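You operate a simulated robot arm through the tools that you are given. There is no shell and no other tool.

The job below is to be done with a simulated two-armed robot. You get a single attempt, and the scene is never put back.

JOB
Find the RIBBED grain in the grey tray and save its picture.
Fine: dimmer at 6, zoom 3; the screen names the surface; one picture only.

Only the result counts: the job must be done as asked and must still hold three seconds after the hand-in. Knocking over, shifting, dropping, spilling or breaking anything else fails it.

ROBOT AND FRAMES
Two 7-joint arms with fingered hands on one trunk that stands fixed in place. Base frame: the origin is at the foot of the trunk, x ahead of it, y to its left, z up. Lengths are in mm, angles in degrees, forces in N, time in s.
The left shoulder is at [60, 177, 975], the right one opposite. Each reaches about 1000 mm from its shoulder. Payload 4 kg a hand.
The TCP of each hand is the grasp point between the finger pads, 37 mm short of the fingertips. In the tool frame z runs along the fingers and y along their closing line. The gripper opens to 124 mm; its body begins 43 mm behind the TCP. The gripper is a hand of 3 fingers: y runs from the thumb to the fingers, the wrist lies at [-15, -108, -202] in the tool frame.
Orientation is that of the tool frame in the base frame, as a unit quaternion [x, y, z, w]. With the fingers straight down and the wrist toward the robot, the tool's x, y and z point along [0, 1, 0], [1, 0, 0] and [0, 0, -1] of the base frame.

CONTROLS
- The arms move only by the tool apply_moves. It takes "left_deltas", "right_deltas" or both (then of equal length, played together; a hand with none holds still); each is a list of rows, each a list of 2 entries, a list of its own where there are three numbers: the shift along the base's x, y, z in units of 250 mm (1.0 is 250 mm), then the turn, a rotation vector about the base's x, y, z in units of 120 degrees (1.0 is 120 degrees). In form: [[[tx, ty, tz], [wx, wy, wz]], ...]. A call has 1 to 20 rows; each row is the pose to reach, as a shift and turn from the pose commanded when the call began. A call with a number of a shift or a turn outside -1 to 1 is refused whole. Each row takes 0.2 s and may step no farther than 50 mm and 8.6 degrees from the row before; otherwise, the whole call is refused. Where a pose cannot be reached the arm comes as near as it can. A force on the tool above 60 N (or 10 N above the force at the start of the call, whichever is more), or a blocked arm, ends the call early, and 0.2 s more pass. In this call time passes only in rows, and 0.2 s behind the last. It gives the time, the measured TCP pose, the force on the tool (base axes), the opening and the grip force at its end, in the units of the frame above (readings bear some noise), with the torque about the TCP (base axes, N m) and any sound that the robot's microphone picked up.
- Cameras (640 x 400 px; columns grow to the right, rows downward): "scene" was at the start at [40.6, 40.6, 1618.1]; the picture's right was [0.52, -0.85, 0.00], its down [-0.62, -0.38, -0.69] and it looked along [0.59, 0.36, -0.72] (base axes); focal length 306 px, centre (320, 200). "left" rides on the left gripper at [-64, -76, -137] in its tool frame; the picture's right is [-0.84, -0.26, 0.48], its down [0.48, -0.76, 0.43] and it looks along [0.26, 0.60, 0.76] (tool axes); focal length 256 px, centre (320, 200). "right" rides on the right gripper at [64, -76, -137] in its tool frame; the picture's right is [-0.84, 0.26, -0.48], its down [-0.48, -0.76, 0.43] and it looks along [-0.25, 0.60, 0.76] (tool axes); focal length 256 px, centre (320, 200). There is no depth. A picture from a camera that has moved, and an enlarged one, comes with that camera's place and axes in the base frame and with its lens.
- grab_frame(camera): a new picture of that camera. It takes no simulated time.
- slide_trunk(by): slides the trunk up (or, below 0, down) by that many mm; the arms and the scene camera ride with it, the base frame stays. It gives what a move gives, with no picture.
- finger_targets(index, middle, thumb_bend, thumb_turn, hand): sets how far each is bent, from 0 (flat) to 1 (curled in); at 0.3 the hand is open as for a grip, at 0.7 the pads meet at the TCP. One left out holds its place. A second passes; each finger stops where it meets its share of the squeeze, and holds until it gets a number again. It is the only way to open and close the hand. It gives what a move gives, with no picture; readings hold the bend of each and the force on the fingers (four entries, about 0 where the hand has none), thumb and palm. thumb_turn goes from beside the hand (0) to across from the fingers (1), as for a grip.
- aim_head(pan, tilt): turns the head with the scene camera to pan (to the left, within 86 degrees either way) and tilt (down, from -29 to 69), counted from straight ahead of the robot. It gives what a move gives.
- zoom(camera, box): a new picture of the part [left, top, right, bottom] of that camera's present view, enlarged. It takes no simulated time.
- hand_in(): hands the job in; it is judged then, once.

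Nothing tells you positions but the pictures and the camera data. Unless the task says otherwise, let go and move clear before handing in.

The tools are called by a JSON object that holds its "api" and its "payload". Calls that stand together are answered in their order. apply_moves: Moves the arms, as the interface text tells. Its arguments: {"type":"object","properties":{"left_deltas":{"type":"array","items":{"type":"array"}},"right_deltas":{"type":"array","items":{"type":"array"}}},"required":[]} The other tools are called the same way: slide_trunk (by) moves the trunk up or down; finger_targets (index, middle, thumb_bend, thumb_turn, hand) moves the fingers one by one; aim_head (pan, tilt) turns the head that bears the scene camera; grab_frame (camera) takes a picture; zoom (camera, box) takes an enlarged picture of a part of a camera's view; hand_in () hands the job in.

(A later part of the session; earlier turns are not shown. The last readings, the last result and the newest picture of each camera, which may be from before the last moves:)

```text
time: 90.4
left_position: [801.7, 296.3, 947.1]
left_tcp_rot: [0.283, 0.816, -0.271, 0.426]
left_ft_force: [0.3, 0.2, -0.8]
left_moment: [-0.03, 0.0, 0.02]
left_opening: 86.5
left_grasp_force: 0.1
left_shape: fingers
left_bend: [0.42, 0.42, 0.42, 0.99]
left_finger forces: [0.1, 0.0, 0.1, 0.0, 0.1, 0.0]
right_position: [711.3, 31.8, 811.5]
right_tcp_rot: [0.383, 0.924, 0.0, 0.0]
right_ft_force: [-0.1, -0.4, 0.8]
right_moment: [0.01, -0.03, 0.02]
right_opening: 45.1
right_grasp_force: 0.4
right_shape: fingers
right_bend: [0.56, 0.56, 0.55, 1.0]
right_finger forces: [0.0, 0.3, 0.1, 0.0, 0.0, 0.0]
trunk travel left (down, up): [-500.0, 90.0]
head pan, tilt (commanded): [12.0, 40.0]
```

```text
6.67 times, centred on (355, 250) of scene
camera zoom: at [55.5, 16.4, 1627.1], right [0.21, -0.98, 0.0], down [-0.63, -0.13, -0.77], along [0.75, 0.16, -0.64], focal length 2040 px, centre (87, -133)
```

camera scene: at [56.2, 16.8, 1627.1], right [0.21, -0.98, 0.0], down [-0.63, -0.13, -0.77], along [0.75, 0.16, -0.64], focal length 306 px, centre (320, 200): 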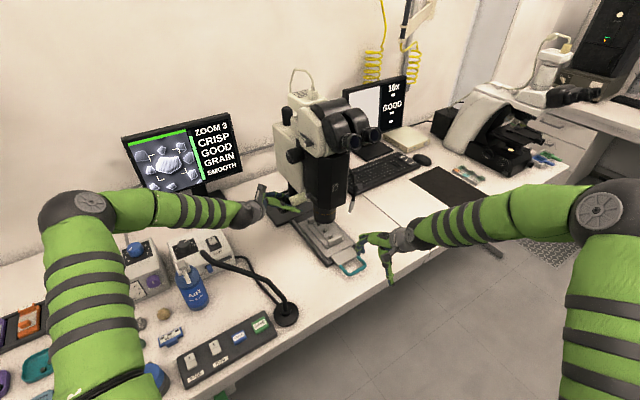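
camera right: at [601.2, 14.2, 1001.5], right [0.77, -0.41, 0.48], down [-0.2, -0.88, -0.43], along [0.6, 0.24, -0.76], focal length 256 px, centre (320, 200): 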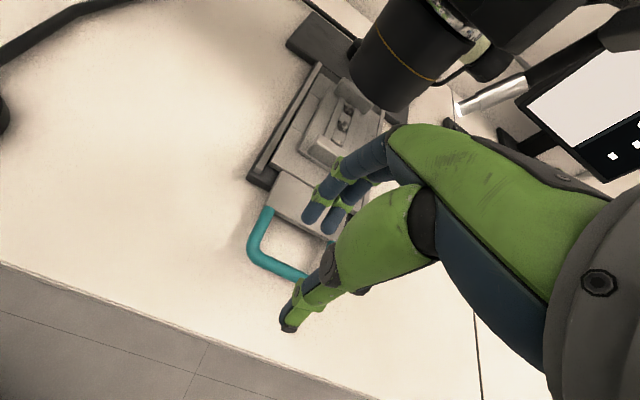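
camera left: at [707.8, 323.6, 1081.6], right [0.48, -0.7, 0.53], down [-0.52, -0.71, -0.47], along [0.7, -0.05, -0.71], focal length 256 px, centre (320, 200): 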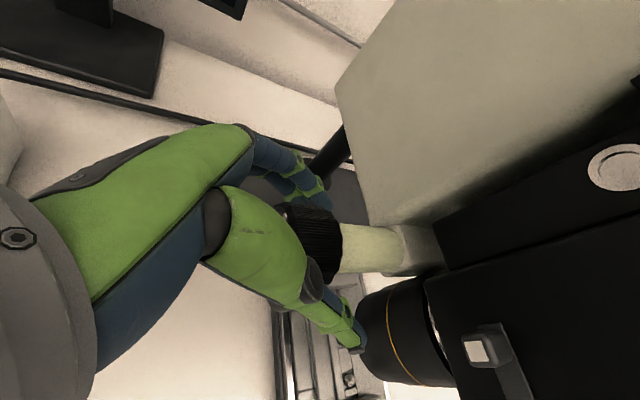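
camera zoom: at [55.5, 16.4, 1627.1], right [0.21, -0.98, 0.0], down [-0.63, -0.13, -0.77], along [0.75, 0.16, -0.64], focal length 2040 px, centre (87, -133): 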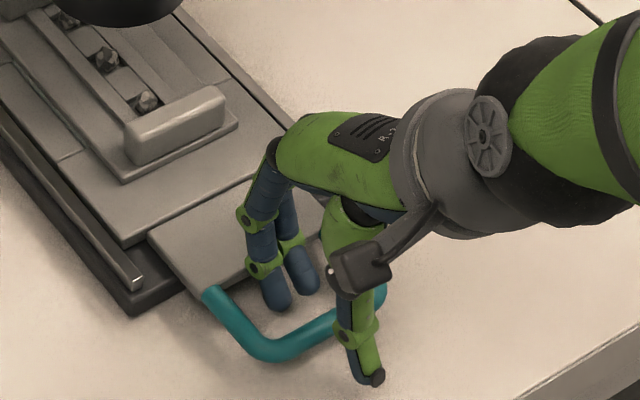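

{"api": "apply_moves", "payload": {"right_deltas": [[[-0.008, -0.008, -0.018], [0, 0, 0]], [[-0.008, -0.008, -0.036], [0, 0, 0]]]}}

{"api": "zoom", "payload": {"camera": "scene", "box": [330, 235, 390, 275]}}

```text
time: 91.0
left_position: [799.6, 296.4, 949.8]
left_tcp_rot: [0.284, 0.815, -0.27, 0.427]
left_ft_force: [0.3, 0.6, 0.6]
left_moment: [0.02, 0.0, 0.05]
left_opening: 86.6
left_grasp_force: 0.0
left_shape: fingers
left_bend: [0.42, 0.42, 0.42, 0.99]
left_finger forces: [0.0, 0.0, 0.0, 0.1, 0.0, 0.0]
right_position: [712.1, 31.6, 810.0]
right_tcp_rot: [0.382, 0.924, 0.004, 0.004]
right_ft_force: [-1.0, 0.1, 35.3]
right_moment: [1.02, -1.45, 0.03]
right_opening: 45.1
right_grasp_force: 17.8
right_shape: fingers
right_bend: [0.56, 0.54, 0.55, 1.0]
right_finger forces: [0.0, 34.5, 0.0, 0.1, 0.0, 0.0]
trunk travel left (down, up): [-500.0, 90.0]
head pan, tilt (commanded): [12.0, 40.0]
```

```text
10.00 times, centred on (360, 255) of scene
camera zoom: at [52.3, 16.1, 1627.8], right [0.21, -0.98, 0.0], down [-0.63, -0.13, -0.77], along [0.75, 0.16, -0.64], focal length 3061 px, centre (-80, -350)
```

zoom: 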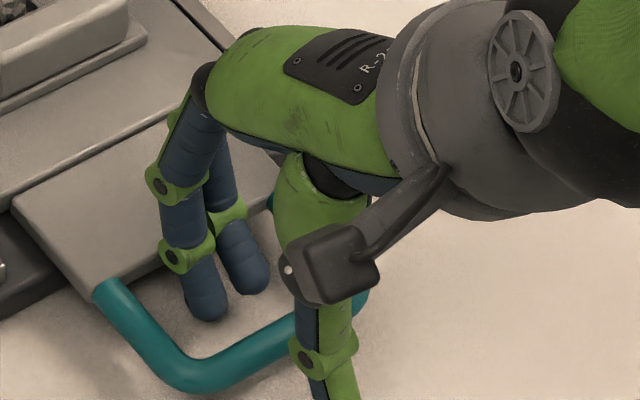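

The middle finger's joint is landing on the slider plate, so I'll lift again and re-measure before trying with a tighter finger set.

{"api": "apply_moves", "payload": {"right_deltas": [[[0, 0, 0.06], [0, 0, 0]], [[0, 0, 0.16], [0, 0, 0]]]}}

{"api": "finger_targets", "payload": {"hand": "right", "index": 0.62, "middle": 0.95, "thumb_bend": 0.5}}

{"api": "zoom", "payload": {"camera": "scene", "box": [330, 235, 390, 275]}}

{"api": "zoom", "payload": {"camera": "right", "box": [230, 150, 390, 330]}}

{"api": "zoom", "payload": {"camera": "scene", "box": [110, 110, 230, 200]}}

```text
time: 91.6
left_position: [801.6, 297.8, 946.3]
left_tcp_rot: [0.283, 0.816, -0.27, 0.425]
left_ft_force: [0.7, 0.4, 0.2]
left_moment: [-0.05, 0.02, 0.0]
left_opening: 86.5
left_grasp_force: 0.0
left_shape: fingers
left_bend: [0.42, 0.42, 0.42, 0.99]
left_finger forces: [0.1, 0.0, 0.0, 0.1, 0.1, 0.0]
right_position: [708.3, 30.5, 842.9]
right_tcp_rot: [0.382, 0.924, -0.002, -0.003]
right_ft_force: [-0.1, 0.3, -0.5]
right_moment: [0.03, 0.01, 0.03]
right_opening: 45.3
right_grasp_force: 0.0
right_shape: fingers
right_bend: [0.56, 0.56, 0.55, 1.0]
right_finger forces: [0.0, 0.0, 0.0, 0.0, 0.0, 0.1]
trunk travel left (down, up): [-500.0, 90.0]
head pan, tilt (commanded): [12.0, 40.0]
```

```text
time: 92.6
left_position: [803.5, 296.5, 946.6]
left_tcp_rot: [0.283, 0.815, -0.271, 0.426]
left_ft_force: [-0.2, 0.6, -0.5]
left_moment: [-0.03, -0.02, 0.01]
left_opening: 86.4
left_grasp_force: 0.1
left_shape: fingers
left_bend: [0.42, 0.42, 0.42, 0.99]
left_finger forces: [0.1, 0.1, 0.0, 0.1, 0.0, 0.0]
right_position: [710.1, 29.6, 844.5]
right_tcp_rot: [0.383, 0.924, -0.001, 0.0]
right_ft_force: [-0.5, -0.7, 0.1]
right_moment: [-0.01, 0.04, -0.01]
right_opening: 43.8
right_grasp_force: 0.0
right_shape: fingers
right_bend: [0.62, 0.94, 0.5, 1.0]
right_finger forces: [0.0, 0.0, 0.0, 0.1, 0.0, 0.0]
trunk travel left (down, up): [-500.0, 90.0]
head pan, tilt (commanded): [12.0, 40.0]
```

```text
10.00 times, centred on (360, 255) of scene
camera zoom: at [55.5, 16.4, 1627.1], right [0.21, -0.98, 0.0], down [-0.63, -0.13, -0.77], along [0.75, 0.16, -0.64], focal length 3061 px, centre (-80, -350)
```

zoom: 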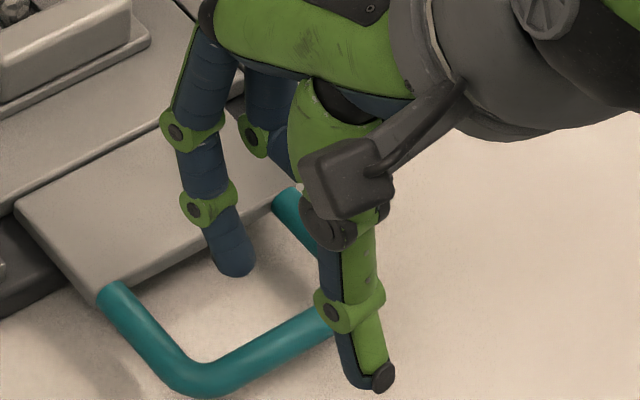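

```text
2.22 times, centred on (310, 240) of right
camera zoom: at [612.5, 22.3, 980.6], right [0.77, -0.41, 0.48], down [-0.2, -0.88, -0.43], along [0.6, 0.24, -0.76], focal length 569 px, centre (342, 111)
```

zoom: 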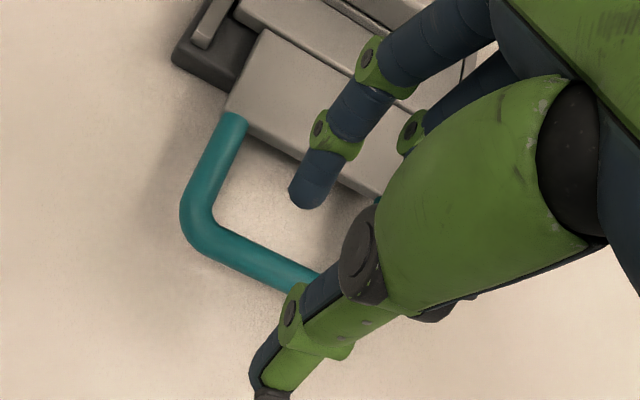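

```text
4.44 times, centred on (170, 155) of scene
camera zoom: at [55.5, 16.4, 1627.1], right [0.21, -0.98, 0.0], down [-0.63, -0.13, -0.77], along [0.75, 0.16, -0.64], focal length 1360 px, centre (987, 400)
```

zoom: 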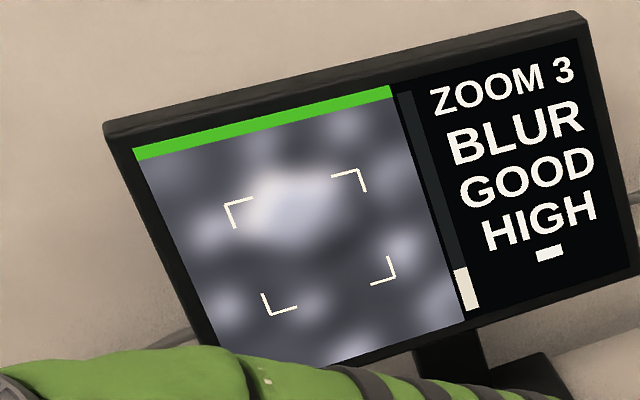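

Sharpness dropped again even though nobody touched the focus knob; I'll check the objective's height and stage position against earlier pictures.

{"api": "zoom", "payload": {"camera": "scene", "box": [250, 170, 330, 230]}}

{"api": "zoom", "payload": {"camera": "scene", "box": [300, 200, 420, 290]}}

{"api": "zoom", "payload": {"camera": "scene", "box": [286, 200, 302, 212]}}

```text
6.67 times, centred on (290, 200) of scene
camera zoom: at [55.5, 16.4, 1627.1], right [0.21, -0.98, 0.0], down [-0.63, -0.13, -0.77], along [0.75, 0.16, -0.64], focal length 2040 px, centre (520, 200)
```

zoom: 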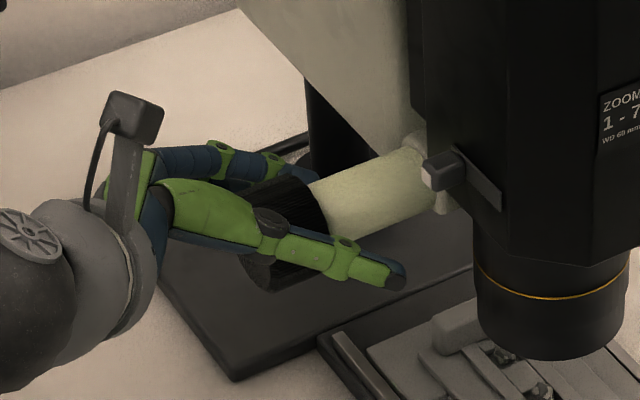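

```text
4.44 times, centred on (360, 245) of scene
camera zoom: at [55.5, 16.4, 1627.1], right [0.21, -0.98, 0.0], down [-0.63, -0.13, -0.77], along [0.75, 0.16, -0.64], focal length 1360 px, centre (142, 0)
```

zoom: 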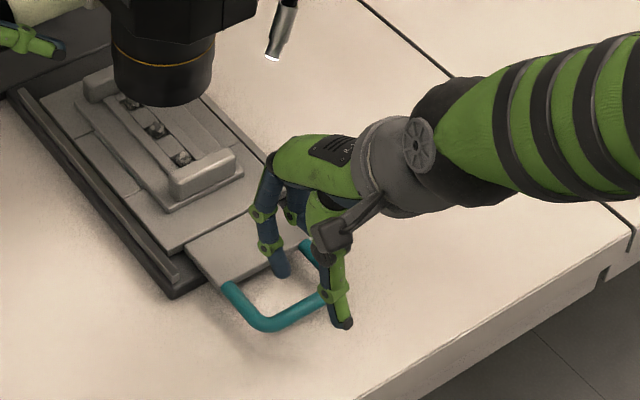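

```text
16.00 times, centred on (294, 206) of scene
camera zoom: at [55.5, 16.4, 1627.1], right [0.21, -0.98, 0.0], down [-0.63, -0.13, -0.77], along [0.75, 0.16, -0.64], focal length 4897 px, centre (736, 104)
```

zoom: 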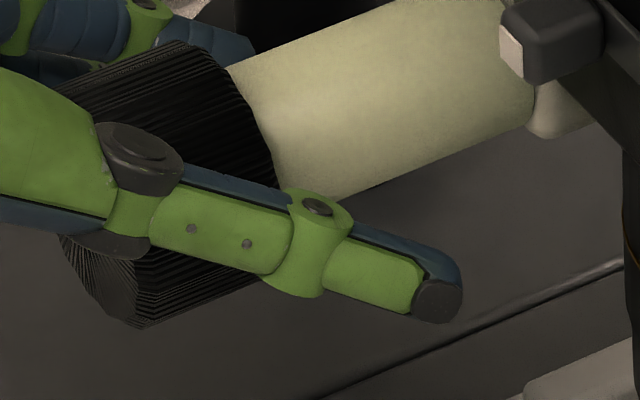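

{"api": "zoom", "payload": {"camera": "scene", "box": [300, 205, 350, 245]}}

{"api": "zoom", "payload": {"camera": "scene", "box": [295, 205, 375, 285]}}

{"api": "grab_frame", "payload": {"camera": "right"}}

{"api": "zoom", "payload": {"camera": "left", "box": [240, 240, 420, 400]}}

```text
10.00 times, centred on (325, 225) of scene
camera zoom: at [55.5, 16.4, 1627.1], right [0.21, -0.98, 0.0], down [-0.63, -0.13, -0.77], along [0.75, 0.16, -0.64], focal length 3061 px, centre (270, -50)
```

zoom: 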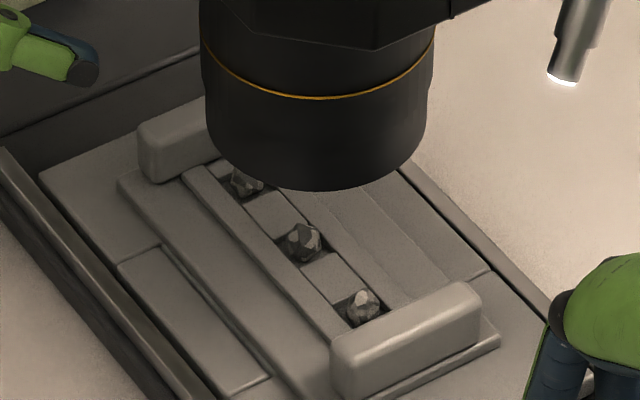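

```text
5.00 times, centred on (335, 245) of scene
camera zoom: at [55.5, 16.4, 1627.1], right [0.21, -0.98, 0.0], down [-0.63, -0.13, -0.77], along [0.75, 0.16, -0.64], focal length 1530 px, centre (245, -25)
```

zoom: 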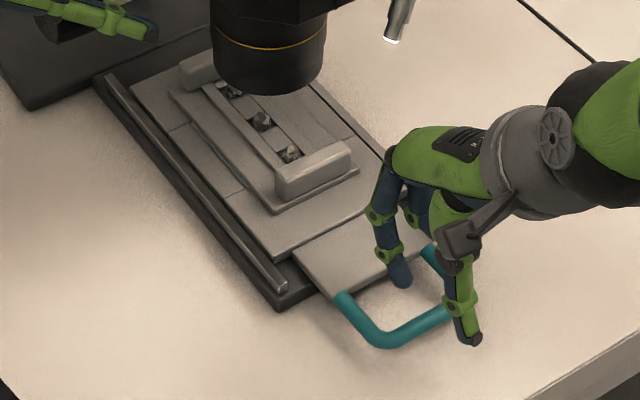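

```text
taken
camera right: at [612.5, 22.3, 980.6], right [0.77, -0.41, 0.48], down [-0.2, -0.88, -0.43], along [0.6, 0.24, -0.76], focal length 256 px, centre (320, 200)
```

right: 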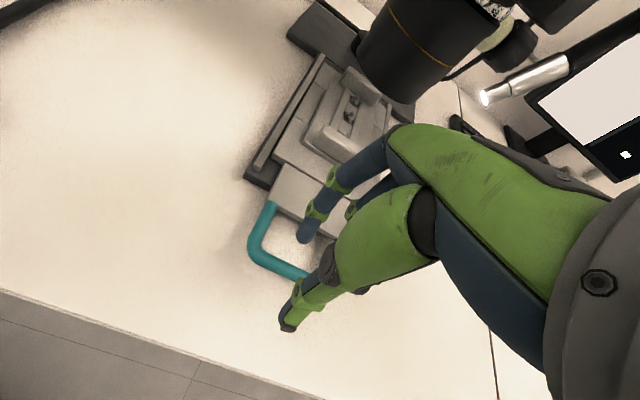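

```text
2.50 times, centred on (330, 320) of left
camera zoom: at [707.8, 323.5, 1081.7], right [0.48, -0.7, 0.53], down [-0.52, -0.71, -0.47], along [0.7, -0.05, -0.71], focal length 640 px, centre (295, -100)
```

zoom: 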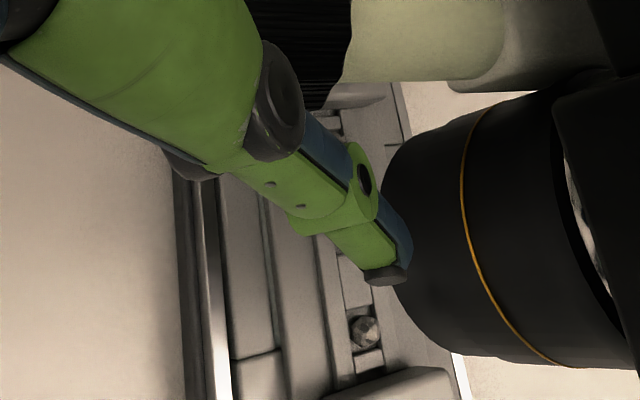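

The objective hasn't moved; the stage is about 7.5 mm back, so the axis now looks between grains. With the middle finger curled away, I'll lower just the index into the loop.

{"api": "apply_moves", "payload": {"right_deltas": [[[0.011, 0.011, -0.05], [0, 0, 0]], [[0.011, 0.011, -0.1], [0, 0, 0]], [[0.011, 0.011, -0.14], [0, 0, 0]]]}}

{"api": "zoom", "payload": {"camera": "scene", "box": [330, 235, 390, 275]}}

{"api": "zoom", "payload": {"camera": "right", "box": [230, 150, 390, 330]}}

```text
time: 93.4
left_position: [801.7, 296.7, 946.2]
left_tcp_rot: [0.283, 0.815, -0.271, 0.426]
left_ft_force: [-0.3, 0.0, -0.7]
left_moment: [0.0, -0.02, 0.04]
left_opening: 86.5
left_grasp_force: 0.0
left_shape: fingers
left_bend: [0.42, 0.42, 0.42, 0.99]
left_finger forces: [0.1, 0.0, 0.0, 0.0, 0.0, 0.1]
right_position: [711.8, 34.4, 807.6]
right_tcp_rot: [0.383, 0.924, 0.0, 0.0]
right_ft_force: [0.5, -0.4, -0.3]
right_moment: [0.02, 0.01, -0.02]
right_opening: 43.7
right_grasp_force: 0.2
right_shape: fingers
right_bend: [0.62, 0.94, 0.5, 1.0]
right_finger forces: [0.0, 0.0, 0.1, 0.0, 0.1, 0.0]
trunk travel left (down, up): [-500.0, 90.0]
head pan, tilt (commanded): [12.0, 40.0]
```

```text
10.00 times, centred on (360, 255) of scene
camera zoom: at [55.7, 16.4, 1627.1], right [0.21, -0.98, 0.0], down [-0.63, -0.13, -0.77], along [0.75, 0.16, -0.64], focal length 3061 px, centre (-80, -350)
```

zoom: 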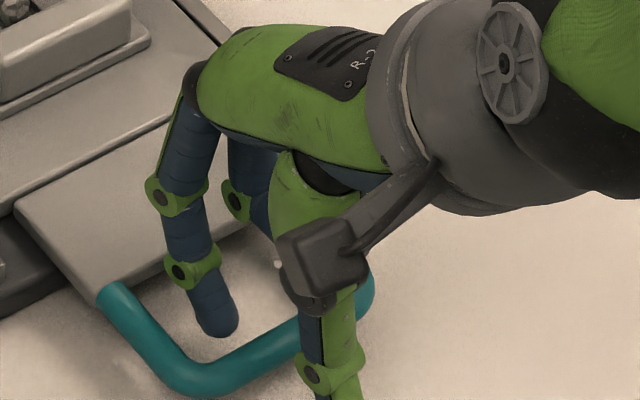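

```text
2.22 times, centred on (310, 240) of right
camera zoom: at [614.3, 25.8, 944.7], right [0.77, -0.41, 0.48], down [-0.2, -0.88, -0.43], along [0.6, 0.24, -0.76], focal length 569 px, centre (342, 111)
```

zoom: 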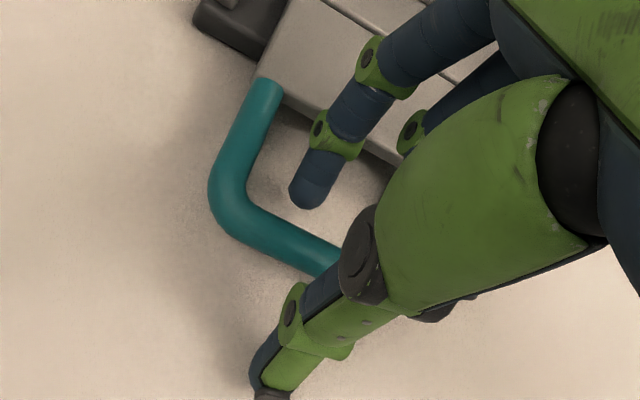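

The index is inside the loop with no contact. I'll go 6 mm lower and bring the thumb onto the bar.

{"api": "apply_moves", "payload": {"right_deltas": [[[0, 0, -0.024], [0, 0, 0]]]}}

{"api": "finger_targets", "payload": {"hand": "right", "thumb_bend": 0.66, "index": 0.66}}

{"api": "zoom", "payload": {"camera": "right", "box": [230, 150, 390, 330]}}

{"api": "zoom", "payload": {"camera": "scene", "box": [330, 235, 390, 275]}}

{"api": "zoom", "payload": {"camera": "scene", "box": [110, 110, 230, 200]}}

```text
time: 93.8
left_position: [801.7, 296.7, 946.4]
left_tcp_rot: [0.283, 0.815, -0.271, 0.426]
left_ft_force: [-0.1, 0.8, 0.3]
left_moment: [0.03, 0.0, -0.02]
left_opening: 86.6
left_grasp_force: 0.1
left_shape: fingers
left_bend: [0.42, 0.42, 0.42, 0.99]
left_finger forces: [0.0, 0.0, 0.0, 0.0, 0.0, 0.1]
right_position: [713.3, 34.2, 802.9]
right_tcp_rot: [0.383, 0.924, 0.001, -0.001]
right_ft_force: [-0.1, 0.3, -0.4]
right_moment: [-0.01, -0.01, 0.02]
right_opening: 43.8
right_grasp_force: 0.0
right_shape: fingers
right_bend: [0.62, 0.94, 0.5, 1.0]
right_finger forces: [0.0, 0.0, 0.0, 0.1, 0.1, 0.0]
trunk travel left (down, up): [-500.0, 90.0]
head pan, tilt (commanded): [12.0, 40.0]
```

```text
time: 94.8
left_position: [802.2, 297.6, 945.6]
left_tcp_rot: [0.283, 0.815, -0.272, 0.426]
left_ft_force: [-0.4, 0.1, 0.1]
left_moment: [0.0, 0.01, -0.02]
left_opening: 86.7
left_grasp_force: 0.0
left_shape: fingers
left_bend: [0.42, 0.42, 0.42, 0.99]
left_finger forces: [0.1, 0.0, 0.0, 0.0, 0.0, 0.0]
right_position: [713.0, 33.4, 802.0]
right_tcp_rot: [0.382, 0.924, 0.0, 0.0]
right_ft_force: [-1.1, -1.1, -0.9]
right_moment: [0.01, 0.03, -0.02]
right_opening: 16.0
right_grasp_force: 0.4
right_shape: fingers
right_bend: [0.66, 0.95, 0.66, 1.0]
right_finger forces: [0.1, 0.0, 0.1, 0.0, 0.8, 0.0]
trunk travel left (down, up): [-500.0, 90.0]
head pan, tilt (commanded): [12.0, 40.0]
```

```text
2.22 times, centred on (310, 240) of right
camera zoom: at [614.7, 26.0, 938.6], right [0.77, -0.41, 0.48], down [-0.2, -0.88, -0.43], along [0.6, 0.24, -0.76], focal length 569 px, centre (342, 111)
```

zoom: 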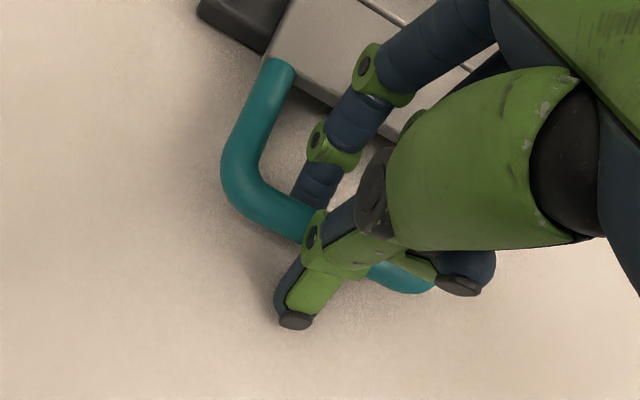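

```text
10.00 times, centred on (360, 255) of scene
camera zoom: at [55.5, 16.3, 1627.1], right [0.21, -0.98, 0.0], down [-0.63, -0.13, -0.77], along [0.75, 0.16, -0.64], focal length 3061 px, centre (-80, -350)
```

zoom: 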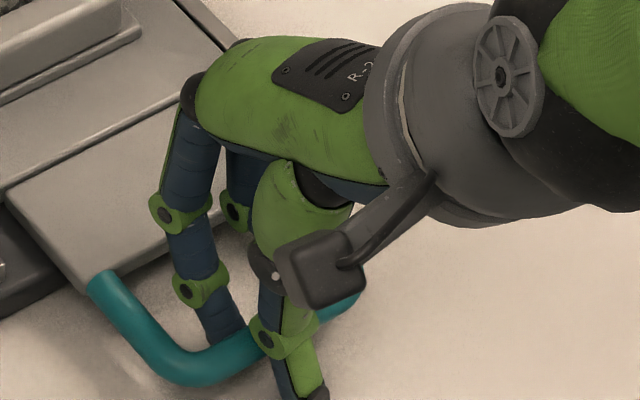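

```text
4.44 times, centred on (170, 155) of scene
camera zoom: at [55.5, 16.3, 1627.1], right [0.21, -0.98, 0.0], down [-0.63, -0.13, -0.77], along [0.75, 0.16, -0.64], focal length 1360 px, centre (987, 400)
```

zoom: 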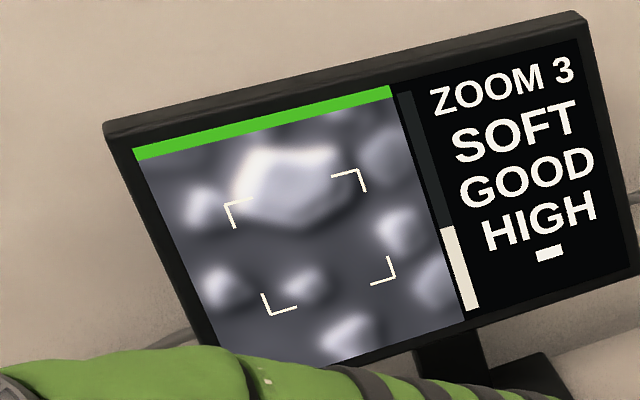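

The bar is between thumb and index, and the stage follows (grain moved up). I'll clamp lightly and push the stage 20 mm toward the back while watching the screen.

{"api": "finger_targets", "payload": {"hand": "right", "thumb_bend": 0.69, "index": 0.71}}

{"api": "apply_moves", "payload": {"right_deltas": [[[0.019, 0.019, 0], [0, 0, 0]], [[0.038, 0.038, 0], [0, 0, 0]], [[0.057, 0.057, 0], [0, 0, 0]]]}}

{"api": "zoom", "payload": {"camera": "scene", "box": [110, 110, 230, 200]}}

{"api": "zoom", "payload": {"camera": "scene", "box": [300, 205, 350, 245]}}

{"api": "zoom", "payload": {"camera": "right", "box": [230, 150, 390, 330]}}

```text
time: 95.8
left_position: [802.2, 297.7, 946.5]
left_tcp_rot: [0.283, 0.815, -0.271, 0.426]
left_ft_force: [0.0, -0.6, -0.7]
left_moment: [0.02, -0.03, 0.02]
left_opening: 86.8
left_grasp_force: 0.1
left_shape: fingers
left_bend: [0.42, 0.42, 0.42, 0.99]
left_finger forces: [0.0, 0.1, 0.1, 0.0, 0.0, 0.1]
right_position: [712.8, 34.4, 802.3]
right_tcp_rot: [0.383, 0.924, 0.0, 0.0]
right_ft_force: [-0.1, 0.1, -3.6]
right_moment: [-0.03, -0.03, -0.03]
right_opening: 10.0
right_grasp_force: 3.7
right_shape: fingers
right_bend: [0.68, 0.95, 0.68, 1.0]
right_finger forces: [4.8, 0.0, 0.0, 0.0, 3.7, 0.0]
trunk travel left (down, up): [-500.0, 90.0]
head pan, tilt (commanded): [12.0, 40.0]
```

```text
time: 96.6
left_position: [802.5, 298.1, 946.2]
left_tcp_rot: [0.284, 0.815, -0.271, 0.426]
left_ft_force: [0.5, -0.1, -0.2]
left_moment: [0.0, 0.01, 0.02]
left_opening: 86.3
left_grasp_force: 0.0
left_shape: fingers
left_bend: [0.42, 0.42, 0.42, 0.99]
left_finger forces: [0.1, 0.0, 0.0, 0.1, 0.0, 0.0]
right_position: [726.3, 49.5, 802.6]
right_tcp_rot: [0.382, 0.924, -0.001, -0.001]
right_ft_force: [-1.2, -0.3, -5.4]
right_moment: [-0.05, 0.0, -0.02]
right_opening: 9.9
right_grasp_force: 4.5
right_shape: fingers
right_bend: [0.68, 0.95, 0.68, 1.0]
right_finger forces: [5.5, 0.0, 0.0, 0.0, 3.6, 0.0]
trunk travel left (down, up): [-500.0, 90.0]
head pan, tilt (commanded): [12.0, 40.0]
```

```text
4.44 times, centred on (170, 155) of scene
camera zoom: at [56.0, 16.5, 1627.0], right [0.21, -0.98, 0.0], down [-0.63, -0.13, -0.77], along [0.75, 0.16, -0.64], focal length 1360 px, centre (987, 400)
```

zoom: 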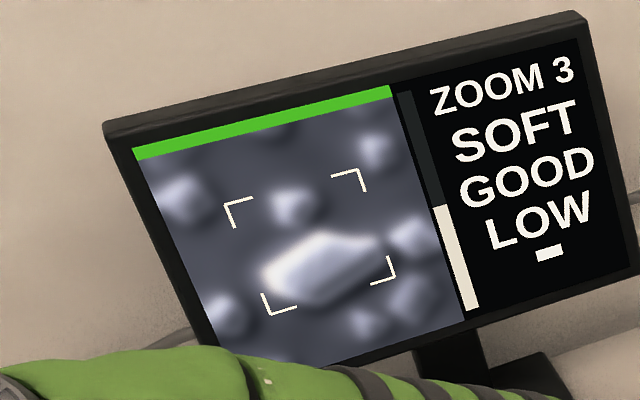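

```text
10.00 times, centred on (325, 225) of scene
camera zoom: at [56.0, 16.5, 1627.0], right [0.21, -0.98, 0.0], down [-0.63, -0.13, -0.77], along [0.75, 0.16, -0.64], focal length 3061 px, centre (270, -50)
```

zoom: 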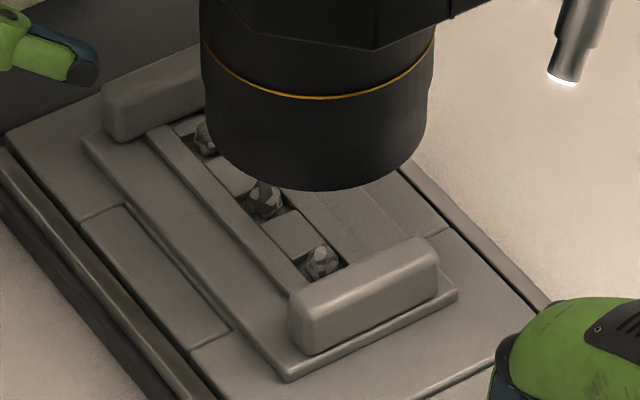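

```text
2.22 times, centred on (310, 240) of right
camera zoom: at [629.2, 39.9, 939.1], right [0.77, -0.41, 0.48], down [-0.2, -0.88, -0.43], along [0.6, 0.24, -0.76], focal length 569 px, centre (342, 111)
```

zoom: 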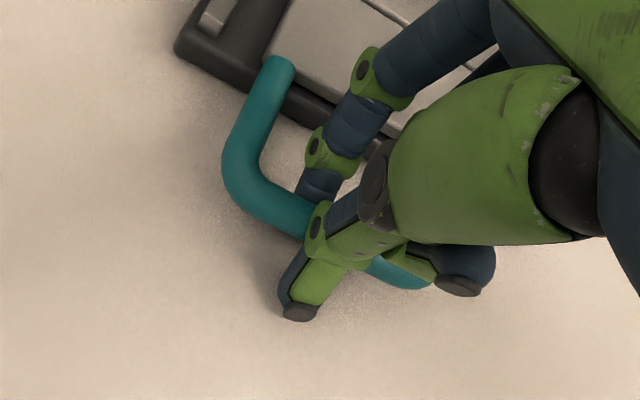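

The front grain has come into view, marked LOW. I'll push about 6 mm more to centre it.

{"api": "apply_moves", "payload": {"right_deltas": [[[0.009, 0.009, 0], [0, 0, 0]], [[0.018, 0.018, 0], [0, 0, 0]]]}}

{"api": "zoom", "payload": {"camera": "scene", "box": [110, 110, 230, 200]}}

```text
time: 97.2
left_position: [802.5, 298.2, 946.5]
left_tcp_rot: [0.284, 0.815, -0.272, 0.426]
left_ft_force: [-0.7, -0.7, -0.2]
left_moment: [0.0, 0.02, 0.02]
left_opening: 86.6
left_grasp_force: 0.1
left_shape: fingers
left_bend: [0.42, 0.42, 0.42, 0.99]
left_finger forces: [0.0, 0.1, 0.0, 0.1, 0.1, 0.0]
right_position: [733.1, 53.2, 801.9]
right_tcp_rot: [0.382, 0.924, 0.001, 0.0]
right_ft_force: [-1.1, -0.6, -5.3]
right_moment: [-0.04, 0.04, 0.0]
right_opening: 10.2
right_grasp_force: 5.2
right_shape: fingers
right_bend: [0.68, 0.95, 0.68, 1.0]
right_finger forces: [5.3, 0.0, 0.0, 0.0, 3.7, 0.0]
trunk travel left (down, up): [-500.0, 90.0]
head pan, tilt (commanded): [12.0, 40.0]
```

```text
4.44 times, centred on (170, 155) of scene
camera zoom: at [55.9, 16.5, 1627.1], right [0.21, -0.98, 0.0], down [-0.63, -0.13, -0.77], along [0.75, 0.16, -0.64], focal length 1360 px, centre (987, 400)
```

zoom: 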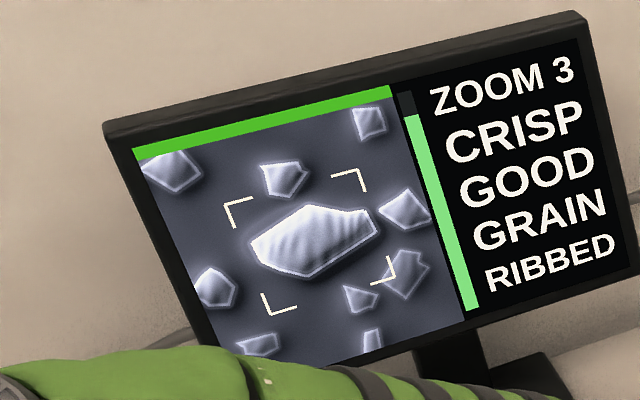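

The screen reads ZOOM 3, CRISP, GOOD, GRAIN, RIBBED — this front grain is the one. I'll gently release the handle and check it stays centred.

{"api": "finger_targets", "payload": {"hand": "right", "thumb_bend": 0.56, "index": 0.64}}

{"api": "zoom", "payload": {"camera": "scene", "box": [110, 110, 230, 200]}}

{"api": "zoom", "payload": {"camera": "right", "box": [230, 150, 390, 330]}}

{"api": "zoom", "payload": {"camera": "scene", "box": [320, 220, 400, 275]}}

```text
time: 98.2
left_position: [802.2, 297.4, 947.1]
left_tcp_rot: [0.283, 0.815, -0.271, 0.426]
left_ft_force: [0.3, 0.4, -0.2]
left_moment: [0.02, -0.01, -0.01]
left_opening: 86.8
left_grasp_force: 0.0
left_shape: fingers
left_bend: [0.42, 0.42, 0.42, 0.99]
left_finger forces: [0.0, 0.0, 0.1, 0.1, 0.1, 0.0]
right_position: [731.3, 53.6, 802.4]
right_tcp_rot: [0.382, 0.924, 0.001, 0.0]
right_ft_force: [0.2, 0.2, 0.6]
right_moment: [0.02, -0.03, 0.01]
right_opening: 29.7
right_grasp_force: 0.1
right_shape: fingers
right_bend: [0.64, 0.95, 0.56, 1.0]
right_finger forces: [0.0, 0.0, 0.0, 0.0, 0.1, 0.1]
trunk travel left (down, up): [-500.0, 90.0]
head pan, tilt (commanded): [12.0, 40.0]
```

```text
4.44 times, centred on (170, 155) of scene
camera zoom: at [55.6, 16.4, 1627.1], right [0.21, -0.98, 0.0], down [-0.63, -0.13, -0.77], along [0.75, 0.16, -0.64], focal length 1360 px, centre (987, 400)
```

zoom: 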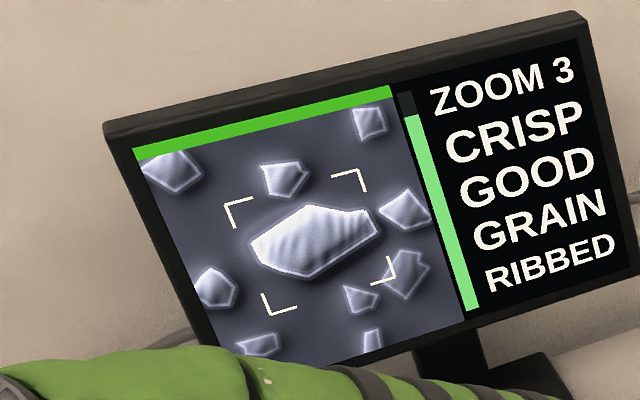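

```text
2.22 times, centred on (310, 240) of right
camera zoom: at [633.9, 44.7, 939.2], right [0.77, -0.41, 0.48], down [-0.2, -0.88, -0.43], along [0.6, 0.24, -0.76], focal length 569 px, centre (342, 111)
```

zoom: 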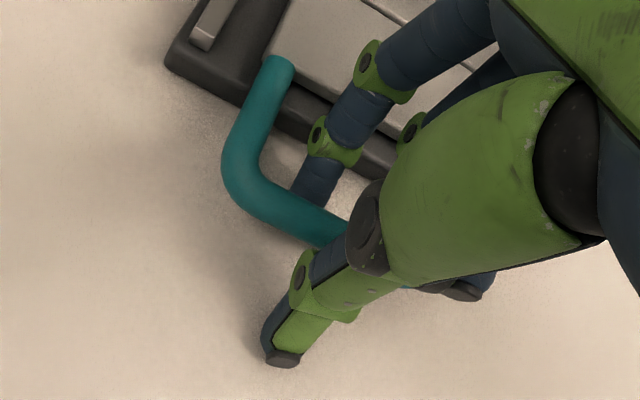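

```text
7.27 times, centred on (360, 248) of scene
camera zoom: at [55.6, 16.4, 1627.1], right [0.21, -0.98, 0.0], down [-0.63, -0.13, -0.77], along [0.75, 0.16, -0.64], focal length 2226 px, centre (29, -146)
```

zoom: 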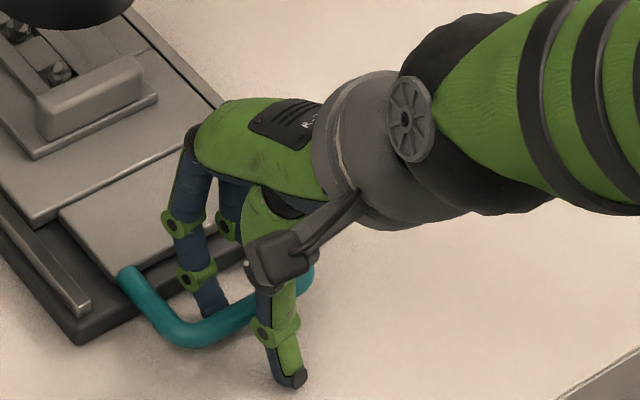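

It stays RIBBED and CRISP. I'll open a bit more and lift the right hand straight up clear of the loop.

{"api": "finger_targets", "payload": {"hand": "right", "thumb_bend": 0.48, "index": 0.59}}

{"api": "apply_moves", "payload": {"right_deltas": [[[0, 0, 0.04], [0, 0, 0]], [[0, 0, 0.1], [0, 0, 0]], [[0, 0, 0.18], [0, 0, 0]], [[0, 0, 0.3], [0, 0, 0]]]}}

{"api": "zoom", "payload": {"camera": "scene", "box": [110, 110, 230, 200]}}

{"api": "grab_frame", "payload": {"camera": "scene"}}

```text
time: 99.2
left_position: [802.2, 297.9, 947.0]
left_tcp_rot: [0.283, 0.816, -0.271, 0.426]
left_ft_force: [0.8, -0.7, 0.5]
left_moment: [0.0, 0.01, -0.02]
left_opening: 86.7
left_grasp_force: 0.0
left_shape: fingers
left_bend: [0.42, 0.42, 0.42, 0.99]
left_finger forces: [0.1, 0.0, 0.1, 0.1, 0.0, 0.0]
right_position: [732.0, 52.5, 801.9]
right_tcp_rot: [0.382, 0.924, -0.001, 0.0]
right_ft_force: [0.1, 0.3, 0.7]
right_moment: [-0.03, -0.06, -0.04]
right_opening: 50.5
right_grasp_force: 0.1
right_shape: fingers
right_bend: [0.59, 0.95, 0.48, 0.99]
right_finger forces: [0.0, 0.1, 0.1, 0.0, 0.0, 0.0]
trunk travel left (down, up): [-500.0, 90.0]
head pan, tilt (commanded): [12.0, 40.0]
```

```text
time: 100.2
left_position: [802.5, 298.3, 947.1]
left_tcp_rot: [0.284, 0.816, -0.27, 0.426]
left_ft_force: [0.2, 0.9, 0.9]
left_moment: [0.0, 0.0, 0.03]
left_opening: 86.7
left_grasp_force: 0.0
left_shape: fingers
left_bend: [0.42, 0.42, 0.42, 0.99]
left_finger forces: [0.0, 0.0, 0.0, 0.0, 0.0, 0.0]
right_position: [729.6, 51.4, 877.0]
right_tcp_rot: [0.383, 0.924, -0.001, -0.001]
right_ft_force: [0.4, -1.4, 0.4]
right_moment: [0.0, -0.02, -0.01]
right_opening: 50.5
right_grasp_force: 0.0
right_shape: fingers
right_bend: [0.59, 0.95, 0.48, 0.99]
right_finger forces: [0.1, 0.0, 0.0, 0.0, 0.0, 0.1]
trunk travel left (down, up): [-500.0, 90.0]
head pan, tilt (commanded): [12.0, 40.0]
```

```text
4.44 times, centred on (170, 155) of scene
camera zoom: at [55.2, 16.4, 1627.1], right [0.21, -0.98, 0.0], down [-0.63, -0.13, -0.77], along [0.75, 0.16, -0.64], focal length 1360 px, centre (987, 400)
```

zoom: 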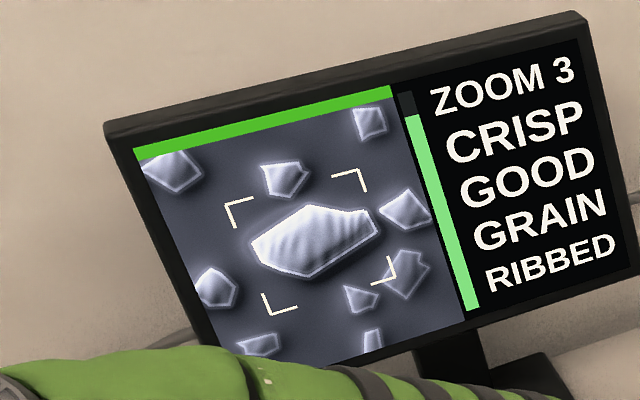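

```text
taken
camera scene: at [55.2, 16.4, 1627.1], right [0.21, -0.98, 0.0], down [-0.63, -0.13, -0.77], along [0.75, 0.16, -0.64], focal length 306 px, centre (320, 200)
```

scene: 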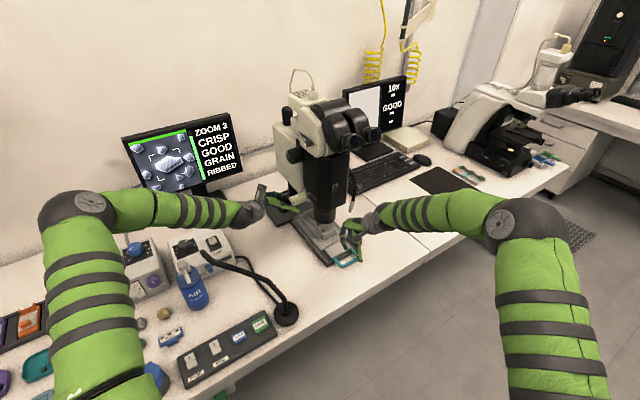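

RIBBED and CRISP hold with the right hand off the handle. I'll back the right hand out and bring it over toward the SAVE key, staying in front of the gooseneck.

{"api": "apply_moves", "payload": {"right_deltas": [[[-0.1, -0.1, 0.02], [0, 0, 0]], [[-0.22, -0.22, 0.06], [0, 0, 0]], [[-0.34, -0.34, 0.12], [0, 0, 0]], [[-0.48, -0.42, 0.22], [0, 0, 0]], [[-0.62, -0.42, 0.34], [0, 0, 0]], [[-0.78, -0.38, 0.4], [0, 0, 0]], [[-0.92, -0.28, 0.42], [0, 0, 0]]]}}

{"api": "finger_targets", "payload": {"hand": "right", "index": 0.68, "middle": 0.95, "thumb_bend": 0.5}}

{"api": "grab_frame", "payload": {"camera": "scene"}}

{"api": "grab_frame", "payload": {"camera": "right"}}

```text
time: 101.8
left_position: [803.0, 296.3, 946.6]
left_tcp_rot: [0.283, 0.815, -0.272, 0.426]
left_ft_force: [-0.3, 1.0, 0.0]
left_moment: [0.0, 0.0, 0.03]
left_opening: 86.8
left_grasp_force: 0.1
left_shape: fingers
left_bend: [0.42, 0.42, 0.42, 0.99]
left_finger forces: [0.0, 0.1, 0.0, 0.1, 0.0, 0.0]
right_position: [500.0, -18.9, 983.8]
right_tcp_rot: [0.382, 0.924, 0.0, 0.0]
right_ft_force: [0.2, 0.5, 0.5]
right_moment: [-0.05, 0.01, 0.01]
right_opening: 50.9
right_grasp_force: 0.1
right_shape: fingers
right_bend: [0.59, 0.95, 0.48, 0.99]
right_finger forces: [0.0, 0.0, 0.0, 0.0, 0.1, 0.0]
trunk travel left (down, up): [-500.0, 90.0]
head pan, tilt (commanded): [12.0, 40.0]
```

```text
time: 102.8
left_position: [802.0, 296.2, 945.3]
left_tcp_rot: [0.282, 0.816, -0.271, 0.426]
left_ft_force: [-0.4, 0.0, 0.0]
left_moment: [0.01, -0.02, 0.0]
left_opening: 86.8
left_grasp_force: 0.0
left_shape: fingers
left_bend: [0.42, 0.42, 0.42, 0.99]
left_finger forces: [0.0, 0.0, 0.1, 0.0, 0.0, 0.0]
right_position: [501.7, -19.4, 982.5]
right_tcp_rot: [0.382, 0.924, 0.001, 0.0]
right_ft_force: [-0.5, 0.0, -0.1]
right_moment: [0.03, 0.02, -0.04]
right_opening: 34.9
right_grasp_force: 0.0
right_shape: fingers
right_bend: [0.68, 0.95, 0.5, 0.99]
right_finger forces: [0.0, 0.0, 0.1, 0.0, 0.1, 0.0]
trunk travel left (down, up): [-500.0, 90.0]
head pan, tilt (commanded): [12.0, 40.0]
```

```text
taken
camera scene: at [55.4, 16.4, 1627.1], right [0.21, -0.98, 0.0], down [-0.63, -0.13, -0.77], along [0.75, 0.16, -0.64], focal length 306 px, centre (320, 200)
```

scene: 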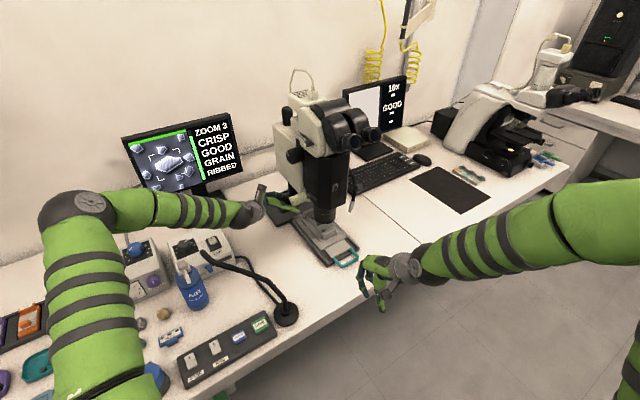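

```text
taken
camera right: at [402.9, -27.7, 1119.6], right [0.77, -0.41, 0.48], down [-0.2, -0.88, -0.43], along [0.6, 0.24, -0.76], focal length 256 px, centre (320, 200)
```

right: 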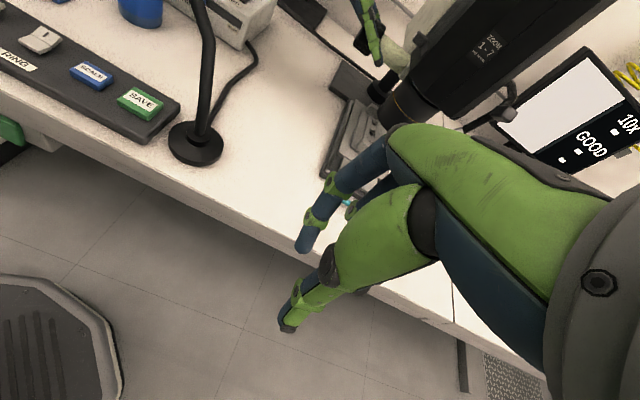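

{"api": "zoom", "payload": {"camera": "right", "box": [60, 40, 220, 160]}}

{"api": "zoom", "payload": {"camera": "scene", "box": [220, 300, 300, 350]}}

{"api": "zoom", "payload": {"camera": "scene", "box": [340, 240, 440, 320]}}

{"api": "zoom", "payload": {"camera": "right", "box": [260, 180, 400, 340]}}

```text
3.33 times, centred on (140, 100) of right
camera zoom: at [402.9, -27.7, 1119.6], right [0.77, -0.41, 0.48], down [-0.2, -0.88, -0.43], along [0.6, 0.24, -0.76], focal length 853 px, centre (920, 533)
```

zoom: 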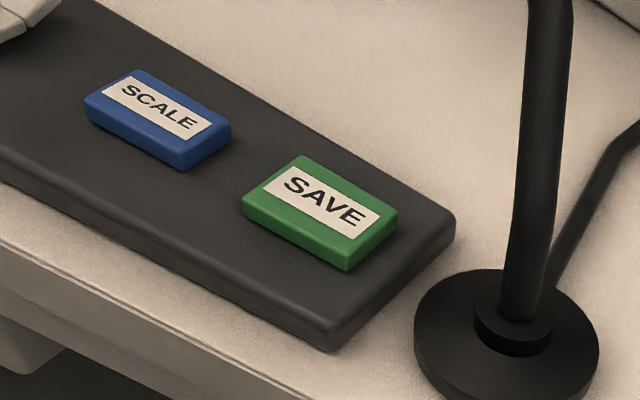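

```text
8.00 times, centred on (260, 325) of scene
camera zoom: at [55.4, 16.4, 1627.1], right [0.21, -0.98, 0.0], down [-0.63, -0.13, -0.77], along [0.75, 0.16, -0.64], focal length 2448 px, centre (800, -800)
```

zoom: 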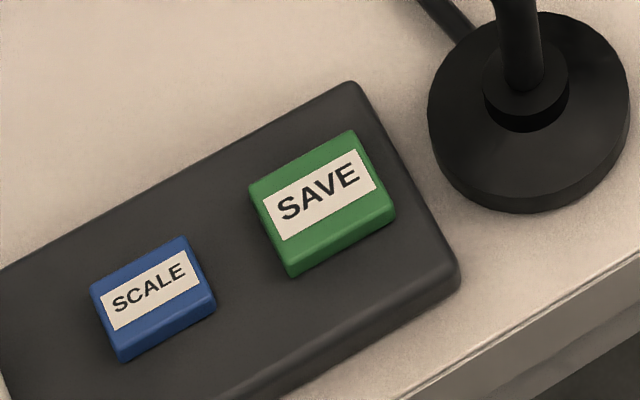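

```text
5.00 times, centred on (390, 280) of scene
camera zoom: at [55.4, 16.4, 1627.1], right [0.21, -0.98, 0.0], down [-0.63, -0.13, -0.77], along [0.75, 0.16, -0.64], focal length 1530 px, centre (-30, -200)
```

zoom: 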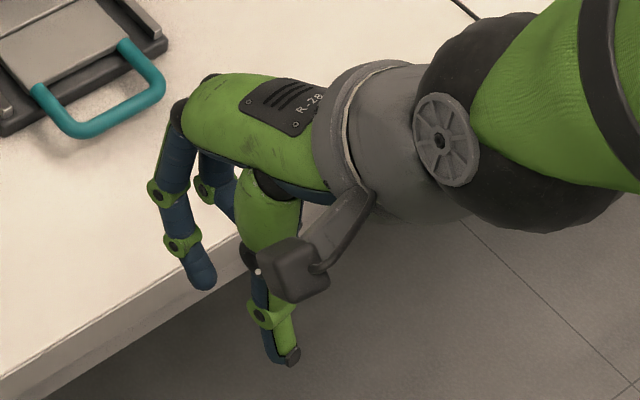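

```text
2.50 times, centred on (330, 260) of right
camera zoom: at [402.9, -27.7, 1119.6], right [0.77, -0.41, 0.48], down [-0.2, -0.88, -0.43], along [0.6, 0.24, -0.76], focal length 640 px, centre (295, 50)
```

zoom: 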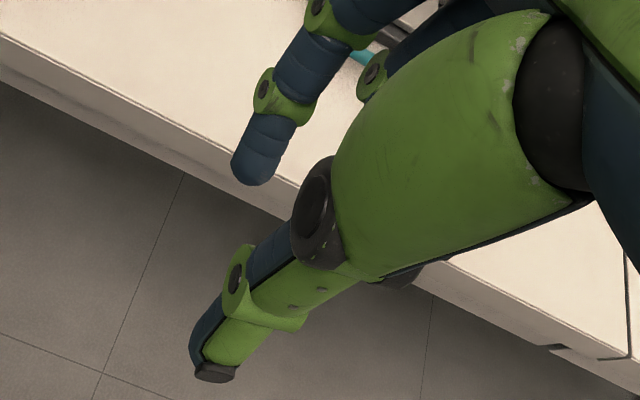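

SAVE's top is at about (449, 274, 797). I'll pinch index and thumb into a poker, tilt the hand forward 25° so its body stays clear of the gooseneck, and move above the key.

{"api": "finger_targets", "payload": {"hand": "right", "index": 0.69, "middle": 0.95, "thumb_bend": 0.69}}

{"api": "apply_moves", "payload": {"right_deltas": [[[-0.06, 0.12, 0], [0.0491, -0.0491, 0]], [[-0.14, 0.26, 0], [0.0982, -0.0982, 0]], [[-0.22, 0.4, 0], [0.1473, -0.1473, 0]], [[-0.3, 0.54, 0], [0.1473, -0.1473, 0]], [[-0.34, 0.7, 0], [0.1473, -0.1473, 0]]]}}

{"api": "grab_frame", "payload": {"camera": "scene"}}

{"api": "grab_frame", "payload": {"camera": "right"}}

```text
time: 103.8
left_position: [802.5, 297.9, 947.2]
left_tcp_rot: [0.283, 0.815, -0.271, 0.427]
left_ft_force: [-0.1, 0.9, -0.2]
left_moment: [-0.01, 0.02, -0.06]
left_opening: 86.7
left_grasp_force: 0.1
left_shape: fingers
left_bend: [0.42, 0.42, 0.42, 0.99]
left_finger forces: [0.0, 0.0, 0.0, 0.1, 0.0, 0.0]
right_position: [501.6, -19.9, 982.9]
right_tcp_rot: [0.382, 0.924, -0.001, 0.0]
right_ft_force: [0.3, -0.1, 0.2]
right_moment: [-0.01, 0.01, -0.03]
right_opening: 5.7
right_grasp_force: 0.0
right_shape: fingers
right_bend: [0.69, 0.95, 0.69, 1.0]
right_finger forces: [0.0, 0.0, 0.0, 0.0, 0.0, 0.0]
trunk travel left (down, up): [-500.0, 90.0]
head pan, tilt (commanded): [12.0, 40.0]
```

```text
time: 105.0
left_position: [801.0, 297.7, 946.4]
left_tcp_rot: [0.283, 0.815, -0.271, 0.427]
left_ft_force: [0.2, 0.1, -0.5]
left_moment: [0.01, -0.01, 0.03]
left_opening: 86.6
left_grasp_force: 0.0
left_shape: fingers
left_bend: [0.42, 0.42, 0.42, 0.99]
left_finger forces: [0.0, 0.1, 0.1, 0.0, 0.0, 0.1]
right_position: [415.8, 158.4, 982.3]
right_tcp_rot: [0.374, 0.902, 0.199, 0.083]
right_ft_force: [-0.4, 0.4, -1.1]
right_moment: [-0.05, 0.01, -0.01]
right_opening: 5.5
right_grasp_force: 0.1
right_shape: fingers
right_bend: [0.69, 0.95, 0.69, 1.0]
right_finger forces: [0.0, 0.1, 0.1, 0.1, 0.1, 0.0]
trunk travel left (down, up): [-500.0, 90.0]
head pan, tilt (commanded): [12.0, 40.0]
```

```text
taken
camera scene: at [55.4, 17.1, 1627.1], right [0.21, -0.98, 0.0], down [-0.63, -0.13, -0.77], along [0.75, 0.16, -0.64], focal length 306 px, centre (320, 200)
```

scene: 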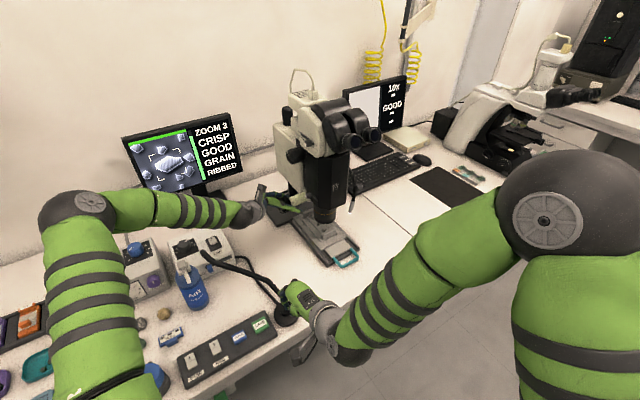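

```text
taken
camera right: at [283.1, 113.9, 1073.5], right [0.61, -0.57, 0.55], down [-0.02, -0.7, -0.71], along [0.79, 0.43, -0.44], focal length 256 px, centre (320, 200)
```

right: 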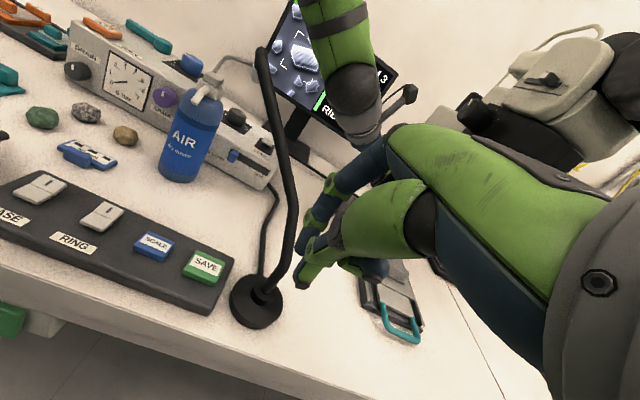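

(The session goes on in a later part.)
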